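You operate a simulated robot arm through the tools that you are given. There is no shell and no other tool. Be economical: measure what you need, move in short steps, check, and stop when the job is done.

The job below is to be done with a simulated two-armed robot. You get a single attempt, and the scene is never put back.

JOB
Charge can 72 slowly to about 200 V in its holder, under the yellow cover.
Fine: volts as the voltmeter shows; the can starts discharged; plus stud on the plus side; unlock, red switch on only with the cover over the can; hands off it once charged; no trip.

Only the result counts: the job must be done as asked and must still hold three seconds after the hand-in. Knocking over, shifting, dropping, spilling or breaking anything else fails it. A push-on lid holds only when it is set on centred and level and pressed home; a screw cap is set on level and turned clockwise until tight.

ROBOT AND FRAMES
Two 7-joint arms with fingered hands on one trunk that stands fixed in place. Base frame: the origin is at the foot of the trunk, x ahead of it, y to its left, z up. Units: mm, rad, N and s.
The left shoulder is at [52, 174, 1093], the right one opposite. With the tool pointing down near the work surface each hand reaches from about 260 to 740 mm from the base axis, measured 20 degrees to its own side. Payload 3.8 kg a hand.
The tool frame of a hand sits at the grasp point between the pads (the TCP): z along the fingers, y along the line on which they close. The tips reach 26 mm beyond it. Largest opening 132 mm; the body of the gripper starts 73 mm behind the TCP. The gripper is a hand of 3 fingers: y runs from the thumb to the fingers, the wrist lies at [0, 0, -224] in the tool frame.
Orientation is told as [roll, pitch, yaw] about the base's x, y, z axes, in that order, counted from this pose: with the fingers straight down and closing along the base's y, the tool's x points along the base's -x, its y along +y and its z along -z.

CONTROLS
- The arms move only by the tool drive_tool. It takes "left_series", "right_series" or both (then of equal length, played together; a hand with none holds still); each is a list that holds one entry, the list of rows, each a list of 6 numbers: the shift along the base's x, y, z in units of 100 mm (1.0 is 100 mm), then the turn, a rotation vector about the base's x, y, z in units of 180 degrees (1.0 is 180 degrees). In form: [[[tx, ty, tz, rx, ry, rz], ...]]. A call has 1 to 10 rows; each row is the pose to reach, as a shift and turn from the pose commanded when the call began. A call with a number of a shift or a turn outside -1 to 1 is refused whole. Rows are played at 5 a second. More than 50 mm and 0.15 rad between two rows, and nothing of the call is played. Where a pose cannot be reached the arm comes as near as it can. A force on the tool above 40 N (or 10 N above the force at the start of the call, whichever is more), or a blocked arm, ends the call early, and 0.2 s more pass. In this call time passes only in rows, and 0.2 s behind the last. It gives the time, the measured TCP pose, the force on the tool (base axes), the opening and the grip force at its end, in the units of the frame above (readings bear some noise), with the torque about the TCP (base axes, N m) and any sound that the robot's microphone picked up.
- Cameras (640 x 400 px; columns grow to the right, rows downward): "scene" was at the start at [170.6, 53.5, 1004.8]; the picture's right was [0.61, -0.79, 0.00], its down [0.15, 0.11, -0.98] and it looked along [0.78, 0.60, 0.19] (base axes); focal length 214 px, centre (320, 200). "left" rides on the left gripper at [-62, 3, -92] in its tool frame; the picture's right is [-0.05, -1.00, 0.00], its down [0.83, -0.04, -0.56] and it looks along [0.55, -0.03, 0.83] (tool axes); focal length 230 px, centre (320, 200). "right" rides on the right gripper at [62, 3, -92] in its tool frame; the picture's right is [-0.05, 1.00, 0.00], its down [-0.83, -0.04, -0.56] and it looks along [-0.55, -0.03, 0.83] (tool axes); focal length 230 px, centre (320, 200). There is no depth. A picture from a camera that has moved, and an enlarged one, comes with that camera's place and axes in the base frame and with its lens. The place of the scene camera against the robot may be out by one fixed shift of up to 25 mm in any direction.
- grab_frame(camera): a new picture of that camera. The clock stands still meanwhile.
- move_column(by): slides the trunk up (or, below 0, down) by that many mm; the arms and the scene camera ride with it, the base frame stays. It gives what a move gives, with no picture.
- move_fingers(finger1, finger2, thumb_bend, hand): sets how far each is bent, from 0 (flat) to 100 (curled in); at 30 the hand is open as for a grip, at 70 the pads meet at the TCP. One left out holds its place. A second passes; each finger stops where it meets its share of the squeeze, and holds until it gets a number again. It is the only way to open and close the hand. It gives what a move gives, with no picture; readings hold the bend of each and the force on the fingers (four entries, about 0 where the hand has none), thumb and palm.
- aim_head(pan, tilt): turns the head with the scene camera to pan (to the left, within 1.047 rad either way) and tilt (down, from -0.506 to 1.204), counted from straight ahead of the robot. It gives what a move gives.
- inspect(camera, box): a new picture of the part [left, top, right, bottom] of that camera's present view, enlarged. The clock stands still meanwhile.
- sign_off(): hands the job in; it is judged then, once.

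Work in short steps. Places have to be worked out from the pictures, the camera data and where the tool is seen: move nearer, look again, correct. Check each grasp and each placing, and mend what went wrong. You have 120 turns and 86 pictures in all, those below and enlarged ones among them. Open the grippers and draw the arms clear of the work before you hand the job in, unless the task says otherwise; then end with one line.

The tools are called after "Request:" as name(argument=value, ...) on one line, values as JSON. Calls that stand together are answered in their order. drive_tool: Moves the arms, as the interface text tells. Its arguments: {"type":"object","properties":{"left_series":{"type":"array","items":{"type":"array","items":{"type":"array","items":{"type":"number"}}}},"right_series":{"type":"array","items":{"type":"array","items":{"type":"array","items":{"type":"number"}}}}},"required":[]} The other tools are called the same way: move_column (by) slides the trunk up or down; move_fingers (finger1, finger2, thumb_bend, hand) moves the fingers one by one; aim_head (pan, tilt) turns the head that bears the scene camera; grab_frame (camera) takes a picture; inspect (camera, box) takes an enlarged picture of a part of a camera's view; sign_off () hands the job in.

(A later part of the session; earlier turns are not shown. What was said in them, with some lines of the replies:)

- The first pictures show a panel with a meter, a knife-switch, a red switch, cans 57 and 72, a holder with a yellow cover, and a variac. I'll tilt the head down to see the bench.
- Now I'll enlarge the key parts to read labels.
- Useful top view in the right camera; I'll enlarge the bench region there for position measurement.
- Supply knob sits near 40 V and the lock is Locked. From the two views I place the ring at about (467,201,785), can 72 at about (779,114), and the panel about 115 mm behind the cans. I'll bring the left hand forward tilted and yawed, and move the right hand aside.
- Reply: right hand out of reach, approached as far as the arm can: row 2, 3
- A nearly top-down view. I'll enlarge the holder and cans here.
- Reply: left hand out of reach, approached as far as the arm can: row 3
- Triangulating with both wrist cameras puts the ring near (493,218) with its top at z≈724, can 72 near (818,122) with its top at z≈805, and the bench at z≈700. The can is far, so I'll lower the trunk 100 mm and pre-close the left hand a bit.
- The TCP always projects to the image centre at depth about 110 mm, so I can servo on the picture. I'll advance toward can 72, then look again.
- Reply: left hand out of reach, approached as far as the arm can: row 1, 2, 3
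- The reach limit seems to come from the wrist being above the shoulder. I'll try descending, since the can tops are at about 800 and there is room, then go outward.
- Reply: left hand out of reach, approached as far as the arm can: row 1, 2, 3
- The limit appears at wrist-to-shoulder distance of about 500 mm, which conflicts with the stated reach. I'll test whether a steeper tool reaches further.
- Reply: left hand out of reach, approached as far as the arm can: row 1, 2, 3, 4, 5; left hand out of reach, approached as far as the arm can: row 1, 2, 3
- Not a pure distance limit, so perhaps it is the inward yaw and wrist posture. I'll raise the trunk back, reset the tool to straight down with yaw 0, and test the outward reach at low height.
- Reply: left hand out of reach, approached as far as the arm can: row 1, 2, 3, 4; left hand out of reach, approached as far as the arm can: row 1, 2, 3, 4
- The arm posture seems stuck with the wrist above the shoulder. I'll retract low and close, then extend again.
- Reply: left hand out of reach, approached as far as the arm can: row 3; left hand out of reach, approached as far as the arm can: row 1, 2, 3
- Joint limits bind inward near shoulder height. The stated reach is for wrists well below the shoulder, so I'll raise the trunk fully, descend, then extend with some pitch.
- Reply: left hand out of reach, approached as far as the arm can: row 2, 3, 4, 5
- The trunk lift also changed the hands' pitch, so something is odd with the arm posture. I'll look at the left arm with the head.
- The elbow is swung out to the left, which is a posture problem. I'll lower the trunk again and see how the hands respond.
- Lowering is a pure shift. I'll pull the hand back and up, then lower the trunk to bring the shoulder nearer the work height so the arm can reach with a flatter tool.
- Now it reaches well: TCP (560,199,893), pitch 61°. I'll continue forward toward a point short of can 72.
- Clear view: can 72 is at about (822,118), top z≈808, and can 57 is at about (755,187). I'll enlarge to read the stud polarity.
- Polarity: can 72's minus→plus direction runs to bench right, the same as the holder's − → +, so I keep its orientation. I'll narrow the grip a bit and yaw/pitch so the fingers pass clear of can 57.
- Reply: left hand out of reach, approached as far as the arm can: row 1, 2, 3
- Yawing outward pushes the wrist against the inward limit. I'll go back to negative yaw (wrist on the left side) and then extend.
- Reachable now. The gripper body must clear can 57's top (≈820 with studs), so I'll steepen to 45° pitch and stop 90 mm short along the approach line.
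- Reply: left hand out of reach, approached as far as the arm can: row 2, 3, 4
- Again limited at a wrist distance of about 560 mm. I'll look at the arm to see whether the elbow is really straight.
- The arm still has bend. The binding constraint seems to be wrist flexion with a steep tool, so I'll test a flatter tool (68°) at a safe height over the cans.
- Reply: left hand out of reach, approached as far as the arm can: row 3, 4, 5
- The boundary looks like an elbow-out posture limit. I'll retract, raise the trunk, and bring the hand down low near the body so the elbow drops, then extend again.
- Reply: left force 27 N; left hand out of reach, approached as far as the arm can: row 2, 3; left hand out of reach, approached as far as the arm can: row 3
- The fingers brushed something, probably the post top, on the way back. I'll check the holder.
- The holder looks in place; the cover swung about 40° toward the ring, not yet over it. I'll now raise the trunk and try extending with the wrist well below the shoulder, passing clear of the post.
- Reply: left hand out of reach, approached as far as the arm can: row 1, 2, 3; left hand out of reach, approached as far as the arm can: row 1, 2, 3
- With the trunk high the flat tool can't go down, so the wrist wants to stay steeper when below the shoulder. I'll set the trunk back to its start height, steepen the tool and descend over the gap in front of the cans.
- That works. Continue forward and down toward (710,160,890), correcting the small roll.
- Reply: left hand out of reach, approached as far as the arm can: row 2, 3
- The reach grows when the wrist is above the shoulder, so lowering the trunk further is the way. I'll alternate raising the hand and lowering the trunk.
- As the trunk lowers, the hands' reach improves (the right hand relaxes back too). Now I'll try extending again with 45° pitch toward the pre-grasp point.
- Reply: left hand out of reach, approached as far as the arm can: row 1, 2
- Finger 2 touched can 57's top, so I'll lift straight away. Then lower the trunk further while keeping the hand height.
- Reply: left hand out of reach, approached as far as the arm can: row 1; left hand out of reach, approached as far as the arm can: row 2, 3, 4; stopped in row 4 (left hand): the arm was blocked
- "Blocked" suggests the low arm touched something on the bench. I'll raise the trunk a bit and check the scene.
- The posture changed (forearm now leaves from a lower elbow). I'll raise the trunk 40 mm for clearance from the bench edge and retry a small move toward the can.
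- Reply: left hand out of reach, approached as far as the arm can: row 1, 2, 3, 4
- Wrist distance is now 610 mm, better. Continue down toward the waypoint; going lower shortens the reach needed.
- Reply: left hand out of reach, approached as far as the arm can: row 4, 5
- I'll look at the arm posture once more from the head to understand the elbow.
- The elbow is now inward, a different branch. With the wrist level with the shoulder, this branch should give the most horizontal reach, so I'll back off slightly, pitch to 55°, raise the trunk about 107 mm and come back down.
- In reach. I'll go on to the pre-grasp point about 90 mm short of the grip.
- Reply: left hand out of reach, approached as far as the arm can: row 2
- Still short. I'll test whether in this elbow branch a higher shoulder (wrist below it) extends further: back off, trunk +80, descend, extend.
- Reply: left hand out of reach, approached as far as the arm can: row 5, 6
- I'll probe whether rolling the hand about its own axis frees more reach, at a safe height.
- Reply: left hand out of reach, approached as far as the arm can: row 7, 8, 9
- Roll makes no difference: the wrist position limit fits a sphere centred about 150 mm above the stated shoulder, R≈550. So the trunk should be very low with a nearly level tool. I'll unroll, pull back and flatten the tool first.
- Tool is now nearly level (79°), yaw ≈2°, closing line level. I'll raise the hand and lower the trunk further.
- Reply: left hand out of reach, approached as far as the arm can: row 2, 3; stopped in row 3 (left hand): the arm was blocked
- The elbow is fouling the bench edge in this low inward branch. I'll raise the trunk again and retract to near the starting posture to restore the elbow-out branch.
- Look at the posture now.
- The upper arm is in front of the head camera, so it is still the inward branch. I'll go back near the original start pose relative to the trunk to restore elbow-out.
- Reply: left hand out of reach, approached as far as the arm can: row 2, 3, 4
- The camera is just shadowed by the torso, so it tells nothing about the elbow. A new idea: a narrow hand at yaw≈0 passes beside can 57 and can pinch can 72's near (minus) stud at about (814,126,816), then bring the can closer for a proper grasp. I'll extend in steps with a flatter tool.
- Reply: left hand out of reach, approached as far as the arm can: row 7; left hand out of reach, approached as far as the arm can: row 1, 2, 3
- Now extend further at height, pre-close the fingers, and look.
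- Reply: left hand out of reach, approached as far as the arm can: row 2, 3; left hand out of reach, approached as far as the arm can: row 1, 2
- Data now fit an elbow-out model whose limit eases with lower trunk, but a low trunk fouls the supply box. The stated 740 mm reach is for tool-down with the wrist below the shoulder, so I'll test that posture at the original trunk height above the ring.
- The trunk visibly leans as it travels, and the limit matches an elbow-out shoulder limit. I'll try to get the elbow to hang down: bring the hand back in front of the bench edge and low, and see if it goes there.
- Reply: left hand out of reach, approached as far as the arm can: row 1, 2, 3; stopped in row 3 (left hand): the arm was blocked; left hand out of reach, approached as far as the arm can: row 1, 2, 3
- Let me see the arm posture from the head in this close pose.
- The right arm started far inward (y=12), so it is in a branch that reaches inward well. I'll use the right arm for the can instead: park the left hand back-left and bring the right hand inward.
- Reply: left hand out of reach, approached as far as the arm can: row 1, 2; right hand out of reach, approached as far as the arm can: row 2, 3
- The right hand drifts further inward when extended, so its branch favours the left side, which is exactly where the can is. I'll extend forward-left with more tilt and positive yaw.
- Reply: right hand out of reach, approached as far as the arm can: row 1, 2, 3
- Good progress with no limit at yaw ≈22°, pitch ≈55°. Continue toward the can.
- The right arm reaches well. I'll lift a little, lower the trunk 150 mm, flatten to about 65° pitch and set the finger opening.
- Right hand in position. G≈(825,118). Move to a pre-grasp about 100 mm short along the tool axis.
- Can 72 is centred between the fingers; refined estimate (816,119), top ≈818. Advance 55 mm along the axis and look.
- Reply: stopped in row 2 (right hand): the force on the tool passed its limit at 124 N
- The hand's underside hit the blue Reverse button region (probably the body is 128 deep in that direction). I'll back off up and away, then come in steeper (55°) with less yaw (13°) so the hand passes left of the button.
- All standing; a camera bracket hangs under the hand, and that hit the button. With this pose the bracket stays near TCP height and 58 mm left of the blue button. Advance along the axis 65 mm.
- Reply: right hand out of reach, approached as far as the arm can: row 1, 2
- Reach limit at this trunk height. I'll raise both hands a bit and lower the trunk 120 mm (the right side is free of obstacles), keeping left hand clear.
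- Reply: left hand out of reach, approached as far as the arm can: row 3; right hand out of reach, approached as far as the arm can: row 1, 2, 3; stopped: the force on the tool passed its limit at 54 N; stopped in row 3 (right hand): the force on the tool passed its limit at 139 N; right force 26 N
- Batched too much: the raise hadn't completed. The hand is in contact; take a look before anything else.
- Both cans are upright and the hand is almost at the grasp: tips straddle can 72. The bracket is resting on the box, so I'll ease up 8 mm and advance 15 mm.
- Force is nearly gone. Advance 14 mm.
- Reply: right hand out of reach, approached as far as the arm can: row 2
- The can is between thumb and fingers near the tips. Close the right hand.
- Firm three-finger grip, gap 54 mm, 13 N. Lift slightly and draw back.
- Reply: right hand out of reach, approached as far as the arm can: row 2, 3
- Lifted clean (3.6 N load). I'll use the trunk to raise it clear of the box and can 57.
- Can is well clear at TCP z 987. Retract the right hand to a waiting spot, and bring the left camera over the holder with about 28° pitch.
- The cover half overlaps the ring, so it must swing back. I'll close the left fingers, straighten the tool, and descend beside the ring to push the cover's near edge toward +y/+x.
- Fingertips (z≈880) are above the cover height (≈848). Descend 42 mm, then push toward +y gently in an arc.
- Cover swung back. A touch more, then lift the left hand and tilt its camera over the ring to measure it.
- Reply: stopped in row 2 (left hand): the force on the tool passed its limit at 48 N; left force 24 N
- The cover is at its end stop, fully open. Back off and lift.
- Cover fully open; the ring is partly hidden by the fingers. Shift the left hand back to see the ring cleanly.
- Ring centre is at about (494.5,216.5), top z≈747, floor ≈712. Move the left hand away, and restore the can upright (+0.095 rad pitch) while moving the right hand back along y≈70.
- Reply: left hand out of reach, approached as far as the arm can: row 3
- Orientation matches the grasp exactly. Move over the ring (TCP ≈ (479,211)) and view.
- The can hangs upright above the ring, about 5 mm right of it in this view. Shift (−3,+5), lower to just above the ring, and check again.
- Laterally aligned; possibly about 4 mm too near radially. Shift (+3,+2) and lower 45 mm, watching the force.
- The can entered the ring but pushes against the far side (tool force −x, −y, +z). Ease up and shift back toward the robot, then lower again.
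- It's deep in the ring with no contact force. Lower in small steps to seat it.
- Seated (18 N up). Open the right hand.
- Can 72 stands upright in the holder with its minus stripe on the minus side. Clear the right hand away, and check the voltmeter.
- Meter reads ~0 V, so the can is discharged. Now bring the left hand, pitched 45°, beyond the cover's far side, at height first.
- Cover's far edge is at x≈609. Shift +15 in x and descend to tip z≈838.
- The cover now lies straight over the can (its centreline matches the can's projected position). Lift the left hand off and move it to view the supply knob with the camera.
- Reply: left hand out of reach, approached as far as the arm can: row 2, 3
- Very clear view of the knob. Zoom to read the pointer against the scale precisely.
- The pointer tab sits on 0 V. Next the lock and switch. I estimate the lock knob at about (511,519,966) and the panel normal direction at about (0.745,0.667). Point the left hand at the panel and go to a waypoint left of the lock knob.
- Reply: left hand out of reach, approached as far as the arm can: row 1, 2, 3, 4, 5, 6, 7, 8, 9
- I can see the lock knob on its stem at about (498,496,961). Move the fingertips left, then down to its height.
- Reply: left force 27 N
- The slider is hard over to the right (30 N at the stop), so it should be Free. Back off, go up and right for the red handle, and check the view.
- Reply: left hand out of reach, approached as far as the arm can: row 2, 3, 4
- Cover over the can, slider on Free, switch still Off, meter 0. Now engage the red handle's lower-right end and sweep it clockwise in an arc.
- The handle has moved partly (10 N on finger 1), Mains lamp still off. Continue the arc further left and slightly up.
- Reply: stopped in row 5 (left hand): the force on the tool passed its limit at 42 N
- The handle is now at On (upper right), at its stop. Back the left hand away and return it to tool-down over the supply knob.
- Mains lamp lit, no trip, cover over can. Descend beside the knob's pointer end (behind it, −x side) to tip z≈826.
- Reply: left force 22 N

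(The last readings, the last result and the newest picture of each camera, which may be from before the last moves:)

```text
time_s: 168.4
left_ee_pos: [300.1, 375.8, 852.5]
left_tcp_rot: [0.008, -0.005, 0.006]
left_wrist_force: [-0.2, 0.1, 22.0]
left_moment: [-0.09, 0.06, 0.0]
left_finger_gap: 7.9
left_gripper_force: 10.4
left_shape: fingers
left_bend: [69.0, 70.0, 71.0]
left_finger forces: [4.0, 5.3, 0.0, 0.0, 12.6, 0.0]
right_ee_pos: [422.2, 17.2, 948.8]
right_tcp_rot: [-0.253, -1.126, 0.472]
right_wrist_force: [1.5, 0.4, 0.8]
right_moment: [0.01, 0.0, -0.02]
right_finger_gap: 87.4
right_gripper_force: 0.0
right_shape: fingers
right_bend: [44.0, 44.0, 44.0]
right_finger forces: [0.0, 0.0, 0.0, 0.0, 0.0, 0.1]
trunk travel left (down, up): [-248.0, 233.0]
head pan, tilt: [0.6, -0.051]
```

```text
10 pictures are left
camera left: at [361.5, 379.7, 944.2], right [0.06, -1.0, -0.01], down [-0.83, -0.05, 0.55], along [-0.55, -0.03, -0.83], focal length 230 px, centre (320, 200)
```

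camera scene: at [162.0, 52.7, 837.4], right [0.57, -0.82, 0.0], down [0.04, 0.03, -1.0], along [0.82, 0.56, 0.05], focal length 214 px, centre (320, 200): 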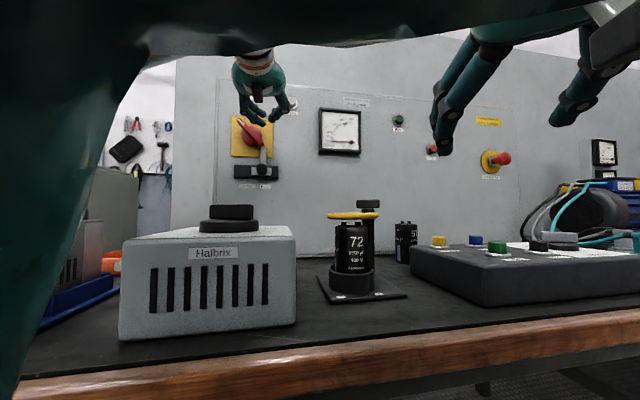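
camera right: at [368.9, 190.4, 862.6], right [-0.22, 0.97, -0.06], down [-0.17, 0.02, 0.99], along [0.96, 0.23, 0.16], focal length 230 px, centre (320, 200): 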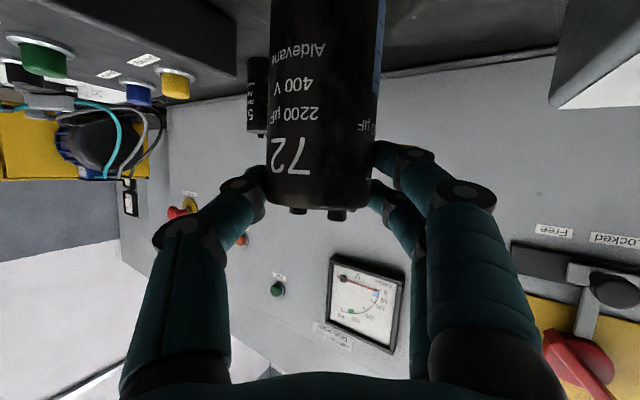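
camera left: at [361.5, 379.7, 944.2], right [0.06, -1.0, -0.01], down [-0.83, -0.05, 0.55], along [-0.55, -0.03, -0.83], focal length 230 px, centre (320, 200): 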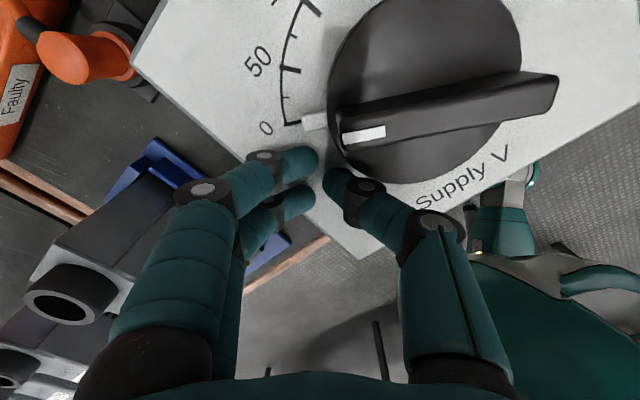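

Tips rest on the box top (z≈826), so the bar spans about 845–860. Raise to TCP z≈876 and approach the bar end to just short of contact.

Request:
drive_tool(left_series=[[[0, 0, 0.12, 0, 0, 0], [0, 0, 0.24, 0, 0, 0], [0.08, -0.005, 0.24, 0, 0, 0], [0.15, -0.01, 0.24, 0, 0, 0]]])

Request:
drive_tool(left_series=[[[0.01, 0, 0, 0, 0, 0], [0.02, 0, 0, 0, 0, 0], [0.03, 0.003, 0, 0, 0, 0], [0.04, 0.006, 0, 0, 0, 0], [0.05, 0.01, 0, 0, 0, 0], [0.06, 0.012, 0, 0, 0, 0], [0.07, 0.015, 0, 0, 0, 0], [0.08, 0.018, 0, 0, 0, 0], [0.09, 0.02, 0, 0, 0, 0], [0.1, 0.02, 0, 0, 0, 0]]])

Request:
grab_frame(camera="left")

```text
time_s: 169.4
left_ee_pos: [313.5, 375.8, 874.4]
left_tcp_rot: [0.008, 0.001, 0.006]
left_wrist_force: [0.2, -0.1, 0.8]
left_moment: [0.0, 0.03, -0.03]
left_finger_gap: 8.2
left_gripper_force: 0.1
left_shape: fingers
left_bend: [69.0, 69.0, 69.0]
left_finger forces: [0.0, 0.0, 0.0, 0.0, 0.0, 0.0]
right_ee_pos: [422.9, 17.8, 948.3]
right_tcp_rot: [-0.254, -1.126, 0.472]
right_wrist_force: [0.3, -0.6, 0.4]
right_moment: [0.01, 0.0, 0.03]
right_finger_gap: 87.5
right_gripper_force: 0.1
right_shape: fingers
right_bend: [44.0, 44.0, 44.0]
right_finger forces: [0.0, 0.0, 0.0, 0.1, 0.0, 0.0]
trunk travel left (down, up): [-248.0, 233.0]
head pan, tilt: [0.6, -0.051]
```

```text
time_s: 171.6
left_ee_pos: [324.5, 377.7, 875.4]
left_tcp_rot: [0.008, -0.002, 0.006]
left_wrist_force: [-1.3, 0.4, -0.8]
left_moment: [0.03, 0.03, -0.03]
left_finger_gap: 8.2
left_gripper_force: 0.7
left_shape: fingers
left_bend: [69.0, 69.0, 69.0]
left_finger forces: [0.0, 0.0, 0.0, 0.0, 1.3, 0.1]
right_ee_pos: [423.2, 19.1, 948.6]
right_tcp_rot: [-0.252, -1.125, 0.475]
right_wrist_force: [-1.0, 0.7, -0.5]
right_moment: [0.02, -0.01, 0.03]
right_finger_gap: 87.7
right_gripper_force: 0.2
right_shape: fingers
right_bend: [44.0, 44.0, 44.0]
right_finger forces: [0.0, 0.0, 0.0, 0.0, 0.0, 0.1]
trunk travel left (down, up): [-248.0, 233.0]
head pan, tilt: [0.6, -0.051]
```

```text
9 pictures are left
camera left: at [387.1, 382.0, 966.1], right [0.06, -1.0, -0.01], down [-0.83, -0.05, 0.55], along [-0.55, -0.03, -0.83], focal length 230 px, centre (320, 200)
```

left: 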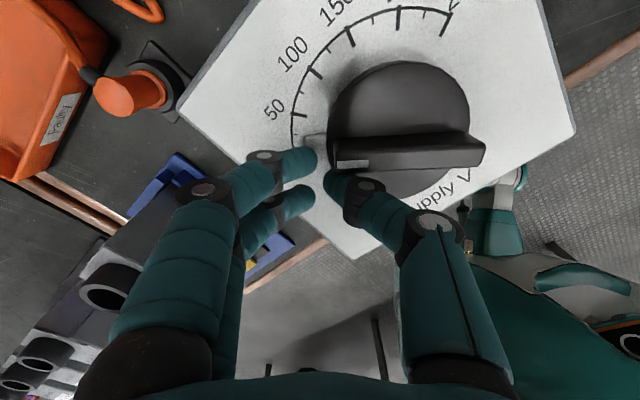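

The thumb touches the bar and it turns. Continue slowly (~0.65 mm per row) along the arc, then read the meter.

Request:
drive_tool(left_series=[[[0.0065, 0, 0, 0, 0, 0], [0.013, 0, 0, 0, 0, 0], [0.0195, 0, 0, 0, 0, 0], [0.026, 0.002, 0, 0, 0, 0], [0.0325, 0.002, 0, 0, 0, 0], [0.039, 0.002, 0, 0, 0, 0], [0.0455, 0.002, 0, 0, 0, 0], [0.052, 0.002, 0, 0, 0, 0], [0.0585, 0.002, 0, 0, 0, 0], [0.065, 0.002, 0, 0, 0, 0]]])

Request:
drive_tool(left_series=[[[0.0065, 0, 0, 0, 0, 0], [0.013, 0, 0, 0, 0, 0], [0.0195, -0.001, 0, 0, 0, 0], [0.026, -0.002, 0, 0, 0, 0], [0.0325, -0.004, 0, 0, 0, 0], [0.039, -0.005, 0, 0, 0, 0], [0.0455, -0.006, 0, 0, 0, 0], [0.052, -0.008, 0, 0, 0, 0], [0.0585, -0.009, 0, 0, 0, 0], [0.065, -0.01, 0, 0, 0, 0]]])

Request:
inspect(camera="scene", box=[310, 90, 410, 160])

```text
time_s: 173.8
left_ee_pos: [330.7, 378.0, 875.1]
left_tcp_rot: [0.009, 0.0, 0.005]
left_wrist_force: [-1.6, 0.1, 0.4]
left_moment: [0.02, 0.03, -0.03]
left_finger_gap: 7.7
left_gripper_force: 0.6
left_shape: fingers
left_bend: [69.0, 69.0, 69.0]
left_finger forces: [0.0, 0.1, 0.0, 0.0, 1.6, 0.0]
right_ee_pos: [422.5, 17.9, 949.5]
right_tcp_rot: [-0.253, -1.126, 0.473]
right_wrist_force: [-0.5, 0.2, 1.0]
right_moment: [0.0, -0.01, 0.02]
right_finger_gap: 87.4
right_gripper_force: 0.1
right_shape: fingers
right_bend: [44.0, 44.0, 44.0]
right_finger forces: [0.0, 0.1, 0.1, 0.0, 0.1, 0.0]
trunk travel left (down, up): [-248.0, 233.0]
head pan, tilt: [0.6, -0.051]
```

```text
time_s: 176.0
left_ee_pos: [337.8, 376.7, 873.4]
left_tcp_rot: [0.005, 0.0, 0.005]
left_wrist_force: [-1.2, 1.5, -0.3]
left_moment: [0.02, 0.01, -0.03]
left_finger_gap: 7.4
left_gripper_force: 1.0
left_shape: fingers
left_bend: [69.0, 69.0, 69.0]
left_finger forces: [0.1, 0.1, 0.0, 0.0, 1.9, 0.1]
right_ee_pos: [422.1, 18.1, 948.2]
right_tcp_rot: [-0.253, -1.125, 0.475]
right_wrist_force: [0.1, 0.0, -0.5]
right_moment: [-0.03, 0.05, -0.02]
right_finger_gap: 87.5
right_gripper_force: 0.1
right_shape: fingers
right_bend: [44.0, 44.0, 44.0]
right_finger forces: [0.0, 0.0, 0.0, 0.0, 0.0, 0.0]
trunk travel left (down, up): [-248.0, 233.0]
head pan, tilt: [0.6, -0.051]
```

```text
5.71 times, centred on (360, 125) of scene
camera zoom: at [161.9, 52.8, 837.4], right [0.57, -0.82, 0.0], down [0.04, 0.03, -1.0], along [0.82, 0.56, 0.05], focal length 1226 px, centre (91, 629)
```

zoom: 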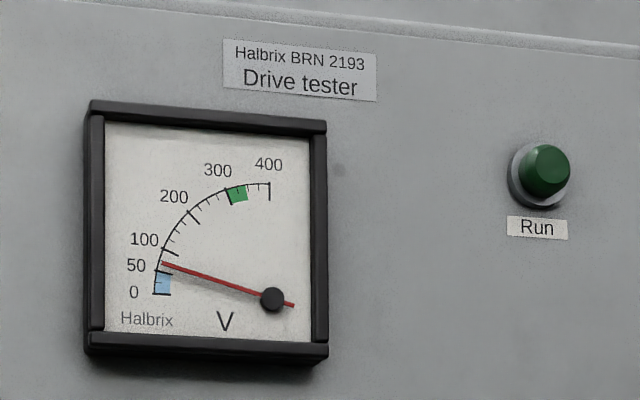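

Meter ≈70 V and rising smoothly. Continue along the arc in slow steps.

Request:
drive_tool(left_series=[[[0.006, -0.003, 0, 0, 0, 0], [0.012, -0.006, 0, 0, 0, 0], [0.018, -0.009, 0, 0, 0, 0], [0.024, -0.011, 0, 0, 0, 0], [0.03, -0.014, 0, 0, 0, 0], [0.036, -0.017, 0, 0, 0, 0], [0.042, -0.02, 0, 0, 0, 0], [0.048, -0.023, 0, 0, 0, 0], [0.054, -0.026, 0, 0, 0, 0], [0.06, -0.028, 0, 0, 0, 0]]])

Request:
inspect(camera="scene", box=[310, 90, 450, 165])

```text
time_s: 178.2
left_ee_pos: [344.0, 374.2, 874.7]
left_tcp_rot: [0.008, -0.002, 0.004]
left_wrist_force: [-0.5, 2.1, 0.7]
left_moment: [0.02, 0.03, -0.03]
left_finger_gap: 7.0
left_gripper_force: 0.4
left_shape: fingers
left_bend: [69.0, 69.0, 70.0]
left_finger forces: [0.1, 0.0, 0.1, 0.0, 2.0, 0.1]
right_ee_pos: [422.4, 17.2, 947.6]
right_tcp_rot: [-0.252, -1.128, 0.475]
right_wrist_force: [-0.6, -0.2, 0.1]
right_moment: [0.02, 0.01, 0.01]
right_finger_gap: 87.5
right_gripper_force: 0.1
right_shape: fingers
right_bend: [44.0, 44.0, 44.0]
right_finger forces: [0.1, 0.0, 0.1, 0.0, 0.1, 0.0]
trunk travel left (down, up): [-248.0, 233.0]
head pan, tilt: [0.6, -0.051]
```

```text
4.57 times, centred on (380, 128) of scene
camera zoom: at [161.9, 52.8, 837.4], right [0.57, -0.82, 0.0], down [0.04, 0.03, -1.0], along [0.82, 0.56, 0.05], focal length 980 px, centre (46, 531)
```

zoom: 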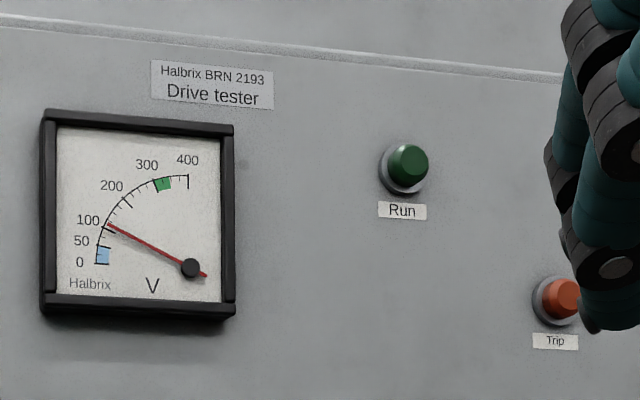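

About 112 V, Trip lamp unlit. Continue along the arc, bending more toward −y.

Request:
drive_tool(left_series=[[[0.005, -0.003, 0, 0, 0, 0], [0.01, -0.006, 0, 0, 0, 0], [0.015, -0.01, 0, 0, 0, 0], [0.02, -0.013, 0, 0, 0, 0], [0.025, -0.017, 0, 0, 0, 0], [0.03, -0.021, 0, 0, 0, 0], [0.035, -0.025, 0, 0, 0, 0], [0.039, -0.029, 0, 0, 0, 0], [0.043, -0.033, 0, 0, 0, 0], [0.047, -0.037, 0, 0, 0, 0]]])

Request:
inspect(camera="scene", box=[310, 90, 410, 160])

```text
time_s: 180.4
left_ee_pos: [348.1, 370.9, 874.6]
left_tcp_rot: [0.008, -0.001, 0.006]
left_wrist_force: [-1.0, 2.7, 2.3]
left_moment: [0.01, 0.0, 0.01]
left_finger_gap: 6.1
left_gripper_force: 1.1
left_shape: fingers
left_bend: [69.0, 69.0, 71.0]
left_finger forces: [0.1, 0.1, 0.0, 0.0, 3.1, 0.0]
right_ee_pos: [422.3, 18.3, 948.7]
right_tcp_rot: [-0.253, -1.128, 0.475]
right_wrist_force: [0.3, 1.0, -0.7]
right_moment: [0.04, -0.03, -0.01]
right_finger_gap: 87.8
right_gripper_force: 0.0
right_shape: fingers
right_bend: [44.0, 44.0, 44.0]
right_finger forces: [0.0, 0.0, 0.0, 0.1, 0.0, 0.0]
trunk travel left (down, up): [-248.0, 233.0]
head pan, tilt: [0.6, -0.051]
```

```text
5.71 times, centred on (360, 125) of scene
camera zoom: at [162.0, 52.9, 837.4], right [0.57, -0.82, 0.0], down [0.04, 0.03, -1.0], along [0.82, 0.56, 0.05], focal length 1226 px, centre (91, 629)
```

zoom: 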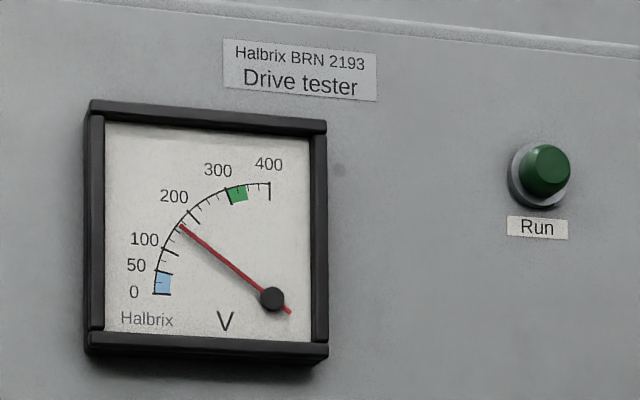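

About 163 V. Small further push (~3.3 mm), then re-read.

Request:
drive_tool(left_series=[[[0.003, -0.003, 0, 0, 0, 0], [0.006, -0.006, 0, 0, 0, 0], [0.009, -0.01, 0, 0, 0, 0], [0.012, -0.013, 0, 0, 0, 0], [0.015, -0.016, 0, 0, 0, 0], [0.018, -0.02, 0, 0, 0, 0], [0.021, -0.024, 0, 0, 0, 0], [0.023, -0.027, 0, 0, 0, 0]]])

Request:
inspect(camera="scene", box=[310, 90, 410, 160])

```text
time_s: 182.2
left_ee_pos: [350.6, 368.3, 875.0]
left_tcp_rot: [0.007, 0.0, 0.005]
left_wrist_force: [-0.2, 3.7, 1.4]
left_moment: [0.0, -0.02, 0.01]
left_finger_gap: 5.6
left_gripper_force: 1.8
left_shape: fingers
left_bend: [69.0, 69.0, 71.0]
left_finger forces: [0.0, 0.0, 0.0, 0.0, 3.7, 0.0]
right_ee_pos: [422.4, 18.4, 947.9]
right_tcp_rot: [-0.253, -1.126, 0.475]
right_wrist_force: [1.4, 0.4, 0.6]
right_moment: [0.0, 0.01, 0.0]
right_finger_gap: 87.7
right_gripper_force: 0.0
right_shape: fingers
right_bend: [44.0, 44.0, 44.0]
right_finger forces: [0.1, 0.0, 0.0, 0.1, 0.0, 0.1]
trunk travel left (down, up): [-248.0, 233.0]
head pan, tilt: [0.6, -0.051]
```

```text
5.71 times, centred on (360, 125) of scene
camera zoom: at [162.0, 52.9, 837.4], right [0.57, -0.82, 0.0], down [0.04, 0.03, -1.0], along [0.82, 0.56, 0.05], focal length 1226 px, centre (91, 629)
```

zoom: 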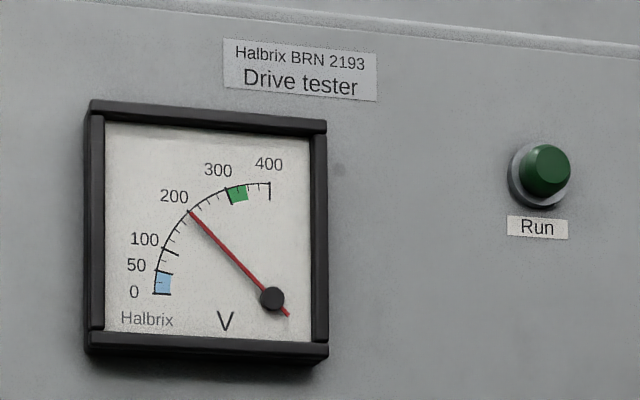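

The needle sits on 200 V. Back the left hand off without touching the knob, lift clear, and open the hands.

Request:
drive_tool(left_series=[[[-0.05, 0.06, 0, 0, 0, 0], [-0.15, 0.15, 0, 0, 0, 0], [-0.25, 0.2, 0.15, 0, 0, 0], [-0.3, 0.2, 0.5, 0, 0, 0], [-0.4, 0.1, 0.9, 0, 0, 0], [-0.5, 0.0, 1.0, 0, 0, 0]]])

Request:
drive_tool(right_series=[[[-0.1, -0.3, 0.1, 0, 0, 0], [-0.2, -0.6, 0.2, 0, 0, 0], [-0.3, -0.9, 0.3, 0, 0, 0]]])

Request:
move_fingers(hand="left", finger1=30, finger2=30, thumb_bend=30)

Request:
move_fingers(hand="right", finger1=30, finger2=30, thumb_bend=30)

Request:
inspect(camera="scene", box=[210, 70, 450, 290])

```text
time_s: 183.6
left_ee_pos: [299.8, 368.7, 975.3]
left_tcp_rot: [0.006, -0.001, 0.003]
left_wrist_force: [0.3, -1.3, 0.1]
left_moment: [0.04, 0.01, 0.0]
left_finger_gap: 8.1
left_gripper_force: 0.1
left_shape: fingers
left_bend: [69.0, 69.0, 69.0]
left_finger forces: [0.1, 0.0, 0.1, 0.0, 0.0, 0.0]
right_ee_pos: [423.6, 16.7, 948.6]
right_tcp_rot: [-0.251, -1.125, 0.473]
right_wrist_force: [0.3, 0.2, 0.7]
right_moment: [0.0, 0.0, -0.01]
right_finger_gap: 87.6
right_gripper_force: 0.0
right_shape: fingers
right_bend: [44.0, 44.0, 44.0]
right_finger forces: [0.1, 0.1, 0.1, 0.0, 0.0, 0.0]
trunk travel left (down, up): [-248.0, 233.0]
head pan, tilt: [0.6, -0.051]
```

```text
time_s: 184.4
left_ee_pos: [300.8, 369.2, 975.2]
left_tcp_rot: [0.007, -0.001, 0.005]
left_wrist_force: [0.4, -0.4, -0.3]
left_moment: [-0.01, 0.02, 0.0]
left_finger_gap: 8.1
left_gripper_force: 0.0
left_shape: fingers
left_bend: [69.0, 69.0, 69.0]
left_finger forces: [0.1, 0.0, 0.1, 0.1, 0.0, 0.0]
right_ee_pos: [421.1, 17.9, 949.0]
right_tcp_rot: [-0.253, -1.125, 0.475]
right_wrist_force: [-0.1, -0.5, 0.5]
right_moment: [0.03, 0.02, -0.01]
right_finger_gap: 87.5
right_gripper_force: 0.1
right_shape: fingers
right_bend: [44.0, 44.0, 44.0]
right_finger forces: [0.1, 0.0, 0.1, 0.0, 0.0, 0.1]
right hand out of reach, approached as far as the arm can: row 1, 2, 3
trunk travel left (down, up): [-248.0, 233.0]
head pan, tilt: [0.6, -0.051]
```

```text
time_s: 185.4
left_ee_pos: [300.0, 368.1, 974.2]
left_tcp_rot: [0.007, 0.0, 0.005]
left_wrist_force: [1.3, 0.2, 0.4]
left_moment: [0.03, -0.03, 0.02]
left_finger_gap: 134.2
left_gripper_force: 0.1
left_shape: fingers
left_bend: [30.0, 30.0, 30.0]
left_finger forces: [0.1, 0.1, 0.0, 0.0, 0.0, 0.1]
right_ee_pos: [421.8, 16.0, 948.7]
right_tcp_rot: [-0.255, -1.126, 0.476]
right_wrist_force: [0.6, 0.3, -0.5]
right_moment: [-0.03, 0.02, -0.02]
right_finger_gap: 87.4
right_gripper_force: 0.1
right_shape: fingers
right_bend: [44.0, 44.0, 44.0]
right_finger forces: [0.0, 0.1, 0.1, 0.0, 0.0, 0.0]
trunk travel left (down, up): [-248.0, 233.0]
head pan, tilt: [0.6, -0.051]
```

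```text
time_s: 186.4
left_ee_pos: [300.7, 368.1, 975.4]
left_tcp_rot: [0.007, 0.0, 0.004]
left_wrist_force: [-0.1, 0.5, 1.3]
left_moment: [-0.04, -0.01, 0.02]
left_finger_gap: 133.9
left_gripper_force: 0.0
left_shape: fingers
left_bend: [30.0, 30.0, 30.0]
left_finger forces: [0.0, 0.0, 0.0, 0.0, 0.0, 0.0]
right_ee_pos: [422.7, 19.0, 947.7]
right_tcp_rot: [-0.253, -1.125, 0.475]
right_wrist_force: [-0.2, 0.1, 0.9]
right_moment: [-0.02, 0.01, -0.02]
right_finger_gap: 134.0
right_gripper_force: 0.1
right_shape: fingers
right_bend: [30.0, 30.0, 30.0]
right_finger forces: [0.1, 0.1, 0.1, 0.0, 0.1, 0.0]
trunk travel left (down, up): [-248.0, 233.0]
head pan, tilt: [0.6, -0.051]
```

```text
1.82 times, centred on (330, 180) of scene
camera zoom: at [162.0, 52.7, 837.4], right [0.57, -0.82, 0.0], down [0.04, 0.03, -1.0], along [0.82, 0.56, 0.05], focal length 390 px, centre (302, 236)
```

zoom: 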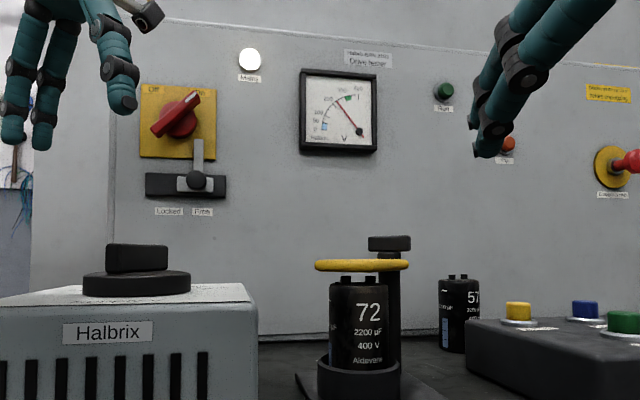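

The needle may have crept up; zoom on the meter.

Request:
inspect(camera="scene", box=[310, 90, 410, 160])

```text
5.71 times, centred on (360, 125) of scene
camera zoom: at [162.0, 52.7, 837.4], right [0.57, -0.82, 0.0], down [0.04, 0.03, -1.0], along [0.82, 0.56, 0.05], focal length 1226 px, centre (91, 629)
```

zoom: 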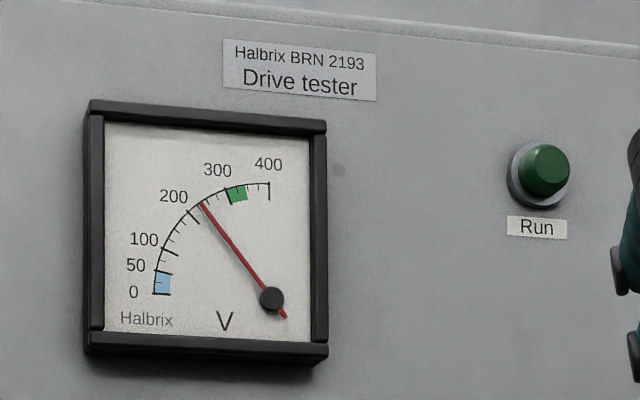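

It settled at about 230 V (the meter lags the knob by ~1.4 s), so the knob must come back about 10–11°. I'll put the closed left fingers on the −y side of the bar's pointer end.

Request:
move_fingers(hand="left", finger1=69, finger2=69, thumb_bend=69)

Request:
drive_tool(left_series=[[[0.3, -0.2, 0, 0, 0, 0], [0.6, -0.4, 0, 0, 0, 0], [0.82, -0.58, 0, 0, 0, 0], [0.82, -0.58, -0.35, 0, 0, 0], [0.82, -0.58, -0.6, 0, 0, 0]]])

Request:
grab_frame(camera="left")

```text
time_s: 187.4
left_ee_pos: [300.0, 367.4, 975.5]
left_tcp_rot: [0.006, 0.0, 0.005]
left_wrist_force: [0.2, 0.2, -0.1]
left_moment: [0.04, 0.04, -0.04]
left_finger_gap: 9.2
left_gripper_force: 0.0
left_shape: fingers
left_bend: [69.0, 69.0, 69.0]
left_finger forces: [0.0, 0.0, 0.0, 0.0, 0.0, 0.1]
right_ee_pos: [423.0, 17.7, 947.9]
right_tcp_rot: [-0.253, -1.123, 0.474]
right_wrist_force: [0.0, 0.1, 1.1]
right_moment: [0.02, -0.01, -0.01]
right_finger_gap: 133.7
right_gripper_force: 0.0
right_shape: fingers
right_bend: [30.0, 30.0, 30.0]
right_finger forces: [0.0, 0.0, 0.0, 0.0, 0.0, 0.1]
trunk travel left (down, up): [-248.0, 233.0]
head pan, tilt: [0.6, -0.051]
```

```text
time_s: 188.6
left_ee_pos: [381.9, 310.8, 914.6]
left_tcp_rot: [0.006, -0.001, 0.004]
left_wrist_force: [0.4, 0.1, 0.6]
left_moment: [0.02, -0.02, 0.01]
left_finger_gap: 8.5
left_gripper_force: 0.1
left_shape: fingers
left_bend: [69.0, 69.0, 69.0]
left_finger forces: [0.0, 0.1, 0.0, 0.0, 0.0, 0.0]
left hand out of reach, approached as far as the arm can: row 2
right_ee_pos: [421.9, 17.1, 947.7]
right_tcp_rot: [-0.252, -1.125, 0.474]
right_wrist_force: [-0.9, -0.6, 0.2]
right_moment: [-0.04, 0.02, 0.0]
right_finger_gap: 134.0
right_gripper_force: 0.1
right_shape: fingers
right_bend: [30.0, 30.0, 30.0]
right_finger forces: [0.0, 0.0, 0.0, 0.0, 0.0, 0.1]
trunk travel left (down, up): [-248.0, 233.0]
head pan, tilt: [0.6, -0.051]
```

```text
2 pictures are left
camera left: at [444.4, 313.9, 1007.3], right [0.06, -1.0, -0.01], down [-0.83, -0.05, 0.55], along [-0.55, -0.03, -0.83], focal length 230 px, centre (320, 200)
```

left: 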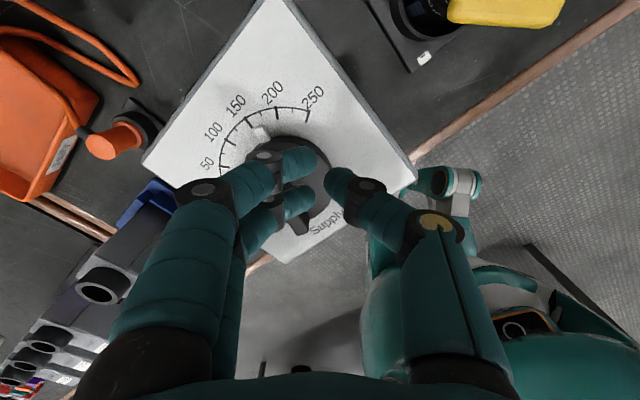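

The tab shows supply ≈163 V, consistent with 231 V. The bar end should be ~15 mm to +y of my fingers. Descend and approach until first contact.

Request:
drive_tool(left_series=[[[0, 0, -0.2, 0, 0, 0], [0, 0, -0.385, 0, 0, 0], [0, 0.05, -0.385, 0, 0, 0], [0, 0.1, -0.385, 0, 0, 0]]])

Request:
drive_tool(left_series=[[[0, 0.01, 0, 0, 0, 0], [0, 0.02, 0, 0, 0, 0]]])

```text
time_s: 189.6
left_ee_pos: [383.6, 320.3, 877.2]
left_tcp_rot: [0.005, -0.002, 0.006]
left_wrist_force: [-0.4, -0.2, 1.0]
left_moment: [0.07, 0.0, 0.01]
left_finger_gap: 8.5
left_gripper_force: 1.0
left_shape: fingers
left_bend: [69.0, 70.0, 69.0]
left_finger forces: [0.0, 1.7, 0.0, 0.0, 0.0, 0.1]
right_ee_pos: [421.7, 18.1, 948.0]
right_tcp_rot: [-0.253, -1.125, 0.473]
right_wrist_force: [0.4, 0.9, 0.6]
right_moment: [0.02, 0.0, -0.01]
right_finger_gap: 134.3
right_gripper_force: 0.1
right_shape: fingers
right_bend: [30.0, 30.0, 30.0]
right_finger forces: [0.1, 0.0, 0.0, 0.0, 0.0, 0.1]
trunk travel left (down, up): [-248.0, 233.0]
head pan, tilt: [0.6, -0.051]
```

```text
time_s: 190.2
left_ee_pos: [382.1, 321.6, 876.3]
left_tcp_rot: [0.007, 0.001, 0.004]
left_wrist_force: [0.0, -0.8, 2.4]
left_moment: [0.04, 0.03, -0.01]
left_finger_gap: 8.9
left_gripper_force: 0.6
left_shape: fingers
left_bend: [69.0, 70.0, 69.0]
left_finger forces: [0.0, 2.1, 0.1, 0.0, 0.1, 0.1]
right_ee_pos: [422.7, 18.2, 949.0]
right_tcp_rot: [-0.252, -1.127, 0.473]
right_wrist_force: [0.6, 0.3, 0.1]
right_moment: [-0.01, 0.04, 0.06]
right_finger_gap: 133.7
right_gripper_force: 0.0
right_shape: fingers
right_bend: [30.0, 30.0, 30.0]
right_finger forces: [0.0, 0.0, 0.0, 0.0, 0.1, 0.1]
trunk travel left (down, up): [-248.0, 233.0]
head pan, tilt: [0.6, -0.051]
```

Finger 2 feels the bar (≈2 N) and has moved it a bit. Hold 2 s for the meter to settle, then read it.

Request:
drive_tool(left_series=[[[0, 0.01, 0, 0, 0, 0], [0, 0.015, 0, 0, 0, 0], [0, 0.015, 0, 0, 0, 0], [0, 0.015, 0, 0, 0, 0], [0, 0.015, 0, 0, 0, 0], [0, 0.015, 0, 0, 0, 0], [0, 0.015, 0, 0, 0, 0], [0, 0.015, 0, 0, 0, 0], [0, 0.015, 0, 0, 0, 0], [0, 0.015, 0, 0, 0, 0]]])

Request:
drive_tool(left_series=[[[0, 0, 0, 0, 0, 0], [0, 0, 0, 0, 0, 0], [0, 0, 0, 0, 0, 0], [0, 0, 0, 0, 0, 0], [0, 0, 0, 0, 0, 0], [0, 0, 0, 0, 0, 0], [0, 0, 0, 0, 0, 0], [0, 0, 0, 0, 0, 0], [0, 0, 0, 0, 0, 0], [0, 0, 0, 0, 0, 0]]])

Request:
inspect(camera="scene", box=[310, 90, 410, 160])

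```text
time_s: 192.4
left_ee_pos: [383.6, 323.3, 877.2]
left_tcp_rot: [0.005, -0.001, 0.004]
left_wrist_force: [-0.2, -1.6, 1.5]
left_moment: [0.03, 0.02, 0.01]
left_finger_gap: 8.8
left_gripper_force: 1.1
left_shape: fingers
left_bend: [69.0, 70.0, 69.0]
left_finger forces: [0.1, 1.7, 0.0, 0.0, 0.0, 0.0]
right_ee_pos: [422.7, 17.6, 947.9]
right_tcp_rot: [-0.252, -1.126, 0.473]
right_wrist_force: [-0.5, 0.1, 0.5]
right_moment: [-0.04, -0.01, -0.02]
right_finger_gap: 134.0
right_gripper_force: 0.0
right_shape: fingers
right_bend: [30.0, 30.0, 30.0]
right_finger forces: [0.0, 0.1, 0.0, 0.1, 0.0, 0.0]
trunk travel left (down, up): [-248.0, 233.0]
head pan, tilt: [0.6, -0.051]
```

```text
time_s: 194.6
left_ee_pos: [382.2, 324.1, 875.8]
left_tcp_rot: [0.009, 0.001, 0.005]
left_wrist_force: [-0.1, -1.4, 1.2]
left_moment: [0.03, 0.04, -0.04]
left_finger_gap: 8.6
left_gripper_force: 0.3
left_shape: fingers
left_bend: [69.0, 70.0, 69.0]
left_finger forces: [0.0, 1.6, 0.0, 0.0, 0.1, 0.1]
right_ee_pos: [423.3, 16.8, 948.6]
right_tcp_rot: [-0.253, -1.126, 0.472]
right_wrist_force: [0.2, 0.7, -0.1]
right_moment: [0.02, 0.01, -0.04]
right_finger_gap: 134.3
right_gripper_force: 0.0
right_shape: fingers
right_bend: [30.0, 30.0, 30.0]
right_finger forces: [0.1, 0.0, 0.0, 0.0, 0.0, 0.1]
trunk travel left (down, up): [-248.0, 233.0]
head pan, tilt: [0.6, -0.051]
```

```text
5.71 times, centred on (360, 125) of scene
camera zoom: at [162.0, 52.6, 837.4], right [0.57, -0.82, 0.0], down [0.04, 0.03, -1.0], along [0.82, 0.56, 0.05], focal length 1226 px, centre (91, 629)
```

zoom: 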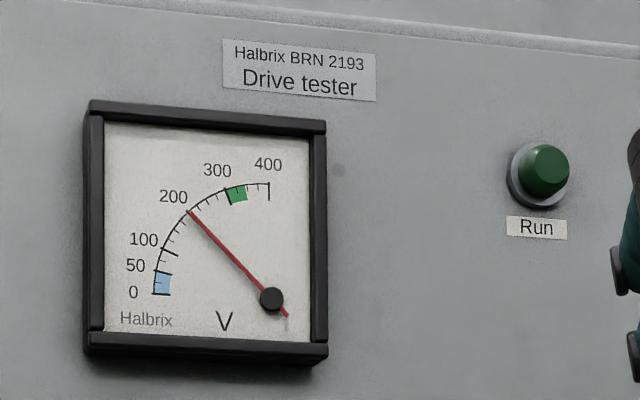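

The meter now reads 200 V. Back off (−y), lift clear, open, and let it settle several seconds before the last look.

Request:
drive_tool(left_series=[[[0, -0.05, 0, 0, 0, 0], [0, -0.15, 0, 0, 0, 0], [0, -0.15, 0.35, 0, 0, 0], [-0.1, -0.1, 0.7, 0, 0, 0], [-0.3, 0.0, 1.0, 0, 0, 0], [-0.6, 0.1, 1.0, 0, 0, 0]]])

Request:
move_fingers(hand="left", finger1=30, finger2=30, thumb_bend=30)

Request:
drive_tool(left_series=[[[0, 0, 0, 0, 0, 0], [0, 0, 0, 0, 0, 0], [0, 0, 0, 0, 0, 0], [0, 0, 0, 0, 0, 0], [0, 0, 0, 0, 0, 0], [0, 0, 0, 0, 0, 0], [0, 0, 0, 0, 0, 0], [0, 0, 0, 0, 0, 0], [0, 0, 0, 0, 0, 0], [0, 0, 0, 0, 0, 0]]])

Request:
inspect(camera="scene", box=[310, 90, 410, 160])

```text
time_s: 196.0
left_ee_pos: [333.4, 320.4, 977.9]
left_tcp_rot: [0.036, 0.011, -0.031]
left_wrist_force: [0.1, 0.0, -0.9]
left_moment: [0.03, 0.03, 0.05]
left_finger_gap: 8.5
left_gripper_force: 0.1
left_shape: fingers
left_bend: [69.0, 69.0, 69.0]
left_finger forces: [0.1, 0.0, 0.0, 0.0, 0.0, 0.1]
left hand out of reach, approached as far as the arm can: row 6
right_ee_pos: [422.6, 16.4, 948.5]
right_tcp_rot: [-0.249, -1.129, 0.473]
right_wrist_force: [-0.2, -0.6, 0.6]
right_moment: [-0.01, -0.04, 0.02]
right_finger_gap: 134.0
right_gripper_force: 0.0
right_shape: fingers
right_bend: [30.0, 30.0, 30.0]
right_finger forces: [0.0, 0.0, 0.0, 0.0, 0.1, 0.1]
trunk travel left (down, up): [-248.0, 233.0]
head pan, tilt: [0.6, -0.051]
```

```text
time_s: 197.0
left_ee_pos: [333.8, 323.0, 974.5]
left_tcp_rot: [0.035, 0.007, -0.032]
left_wrist_force: [0.3, 1.3, -0.6]
left_moment: [0.03, -0.05, -0.03]
left_finger_gap: 133.6
left_gripper_force: 0.0
left_shape: fingers
left_bend: [30.0, 30.0, 30.0]
left_finger forces: [0.0, 0.0, 0.0, 0.1, 0.0, 0.0]
right_ee_pos: [423.3, 18.5, 949.4]
right_tcp_rot: [-0.252, -1.126, 0.475]
right_wrist_force: [-0.5, 0.2, -0.1]
right_moment: [0.01, -0.02, 0.0]
right_finger_gap: 133.9
right_gripper_force: 0.1
right_shape: fingers
right_bend: [30.0, 30.0, 30.0]
right_finger forces: [0.1, 0.0, 0.1, 0.1, 0.0, 0.1]
trunk travel left (down, up): [-248.0, 233.0]
head pan, tilt: [0.6, -0.051]
```

```text
time_s: 199.2
left_ee_pos: [333.6, 323.1, 975.4]
left_tcp_rot: [0.033, 0.008, -0.032]
left_wrist_force: [-0.2, -0.1, 0.5]
left_moment: [0.0, 0.03, 0.04]
left_finger_gap: 133.6
left_gripper_force: 0.0
left_shape: fingers
left_bend: [30.0, 30.0, 30.0]
left_finger forces: [0.1, 0.0, 0.0, 0.1, 0.0, 0.1]
right_ee_pos: [423.6, 16.7, 948.1]
right_tcp_rot: [-0.253, -1.126, 0.474]
right_wrist_force: [0.3, 0.2, 0.1]
right_moment: [0.0, 0.0, 0.02]
right_finger_gap: 133.8
right_gripper_force: 0.0
right_shape: fingers
right_bend: [30.0, 30.0, 30.0]
right_finger forces: [0.0, 0.1, 0.0, 0.0, 0.1, 0.1]
trunk travel left (down, up): [-248.0, 233.0]
head pan, tilt: [0.6, -0.051]
```

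```text
5.71 times, centred on (360, 125) of scene
camera zoom: at [162.0, 52.7, 837.4], right [0.57, -0.82, 0.0], down [0.04, 0.03, -1.0], along [0.82, 0.56, 0.05], focal length 1226 px, centre (91, 629)
```

zoom: 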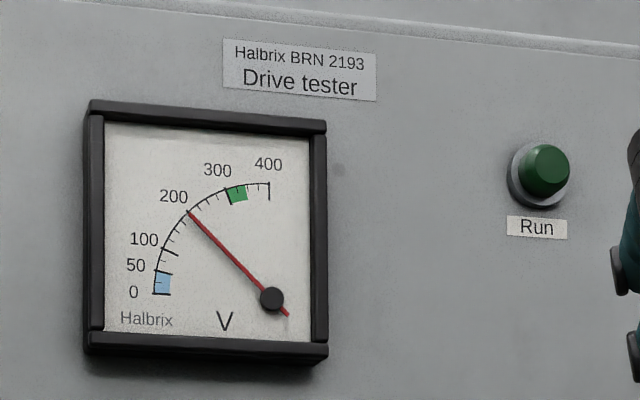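

The needle holds steady on 200 V with both hands clear and open, so I hand the job in.

Request:
sign_off()

```text
The job is handed in.
```

Can 72 is in its holder with the plus stud on the plus side, under the yellow cover, and the voltmeter held steady at about 200 V. While I was setting the knob the meter overshot to about 230 V, and I brought it back down before handing in. Reaching for the can, the right hand knocked the blue Reverse button, and a finger touched can 57's top. I saw nothing shifted or knocked over, no trip lamp, and both hands were clear at the end.
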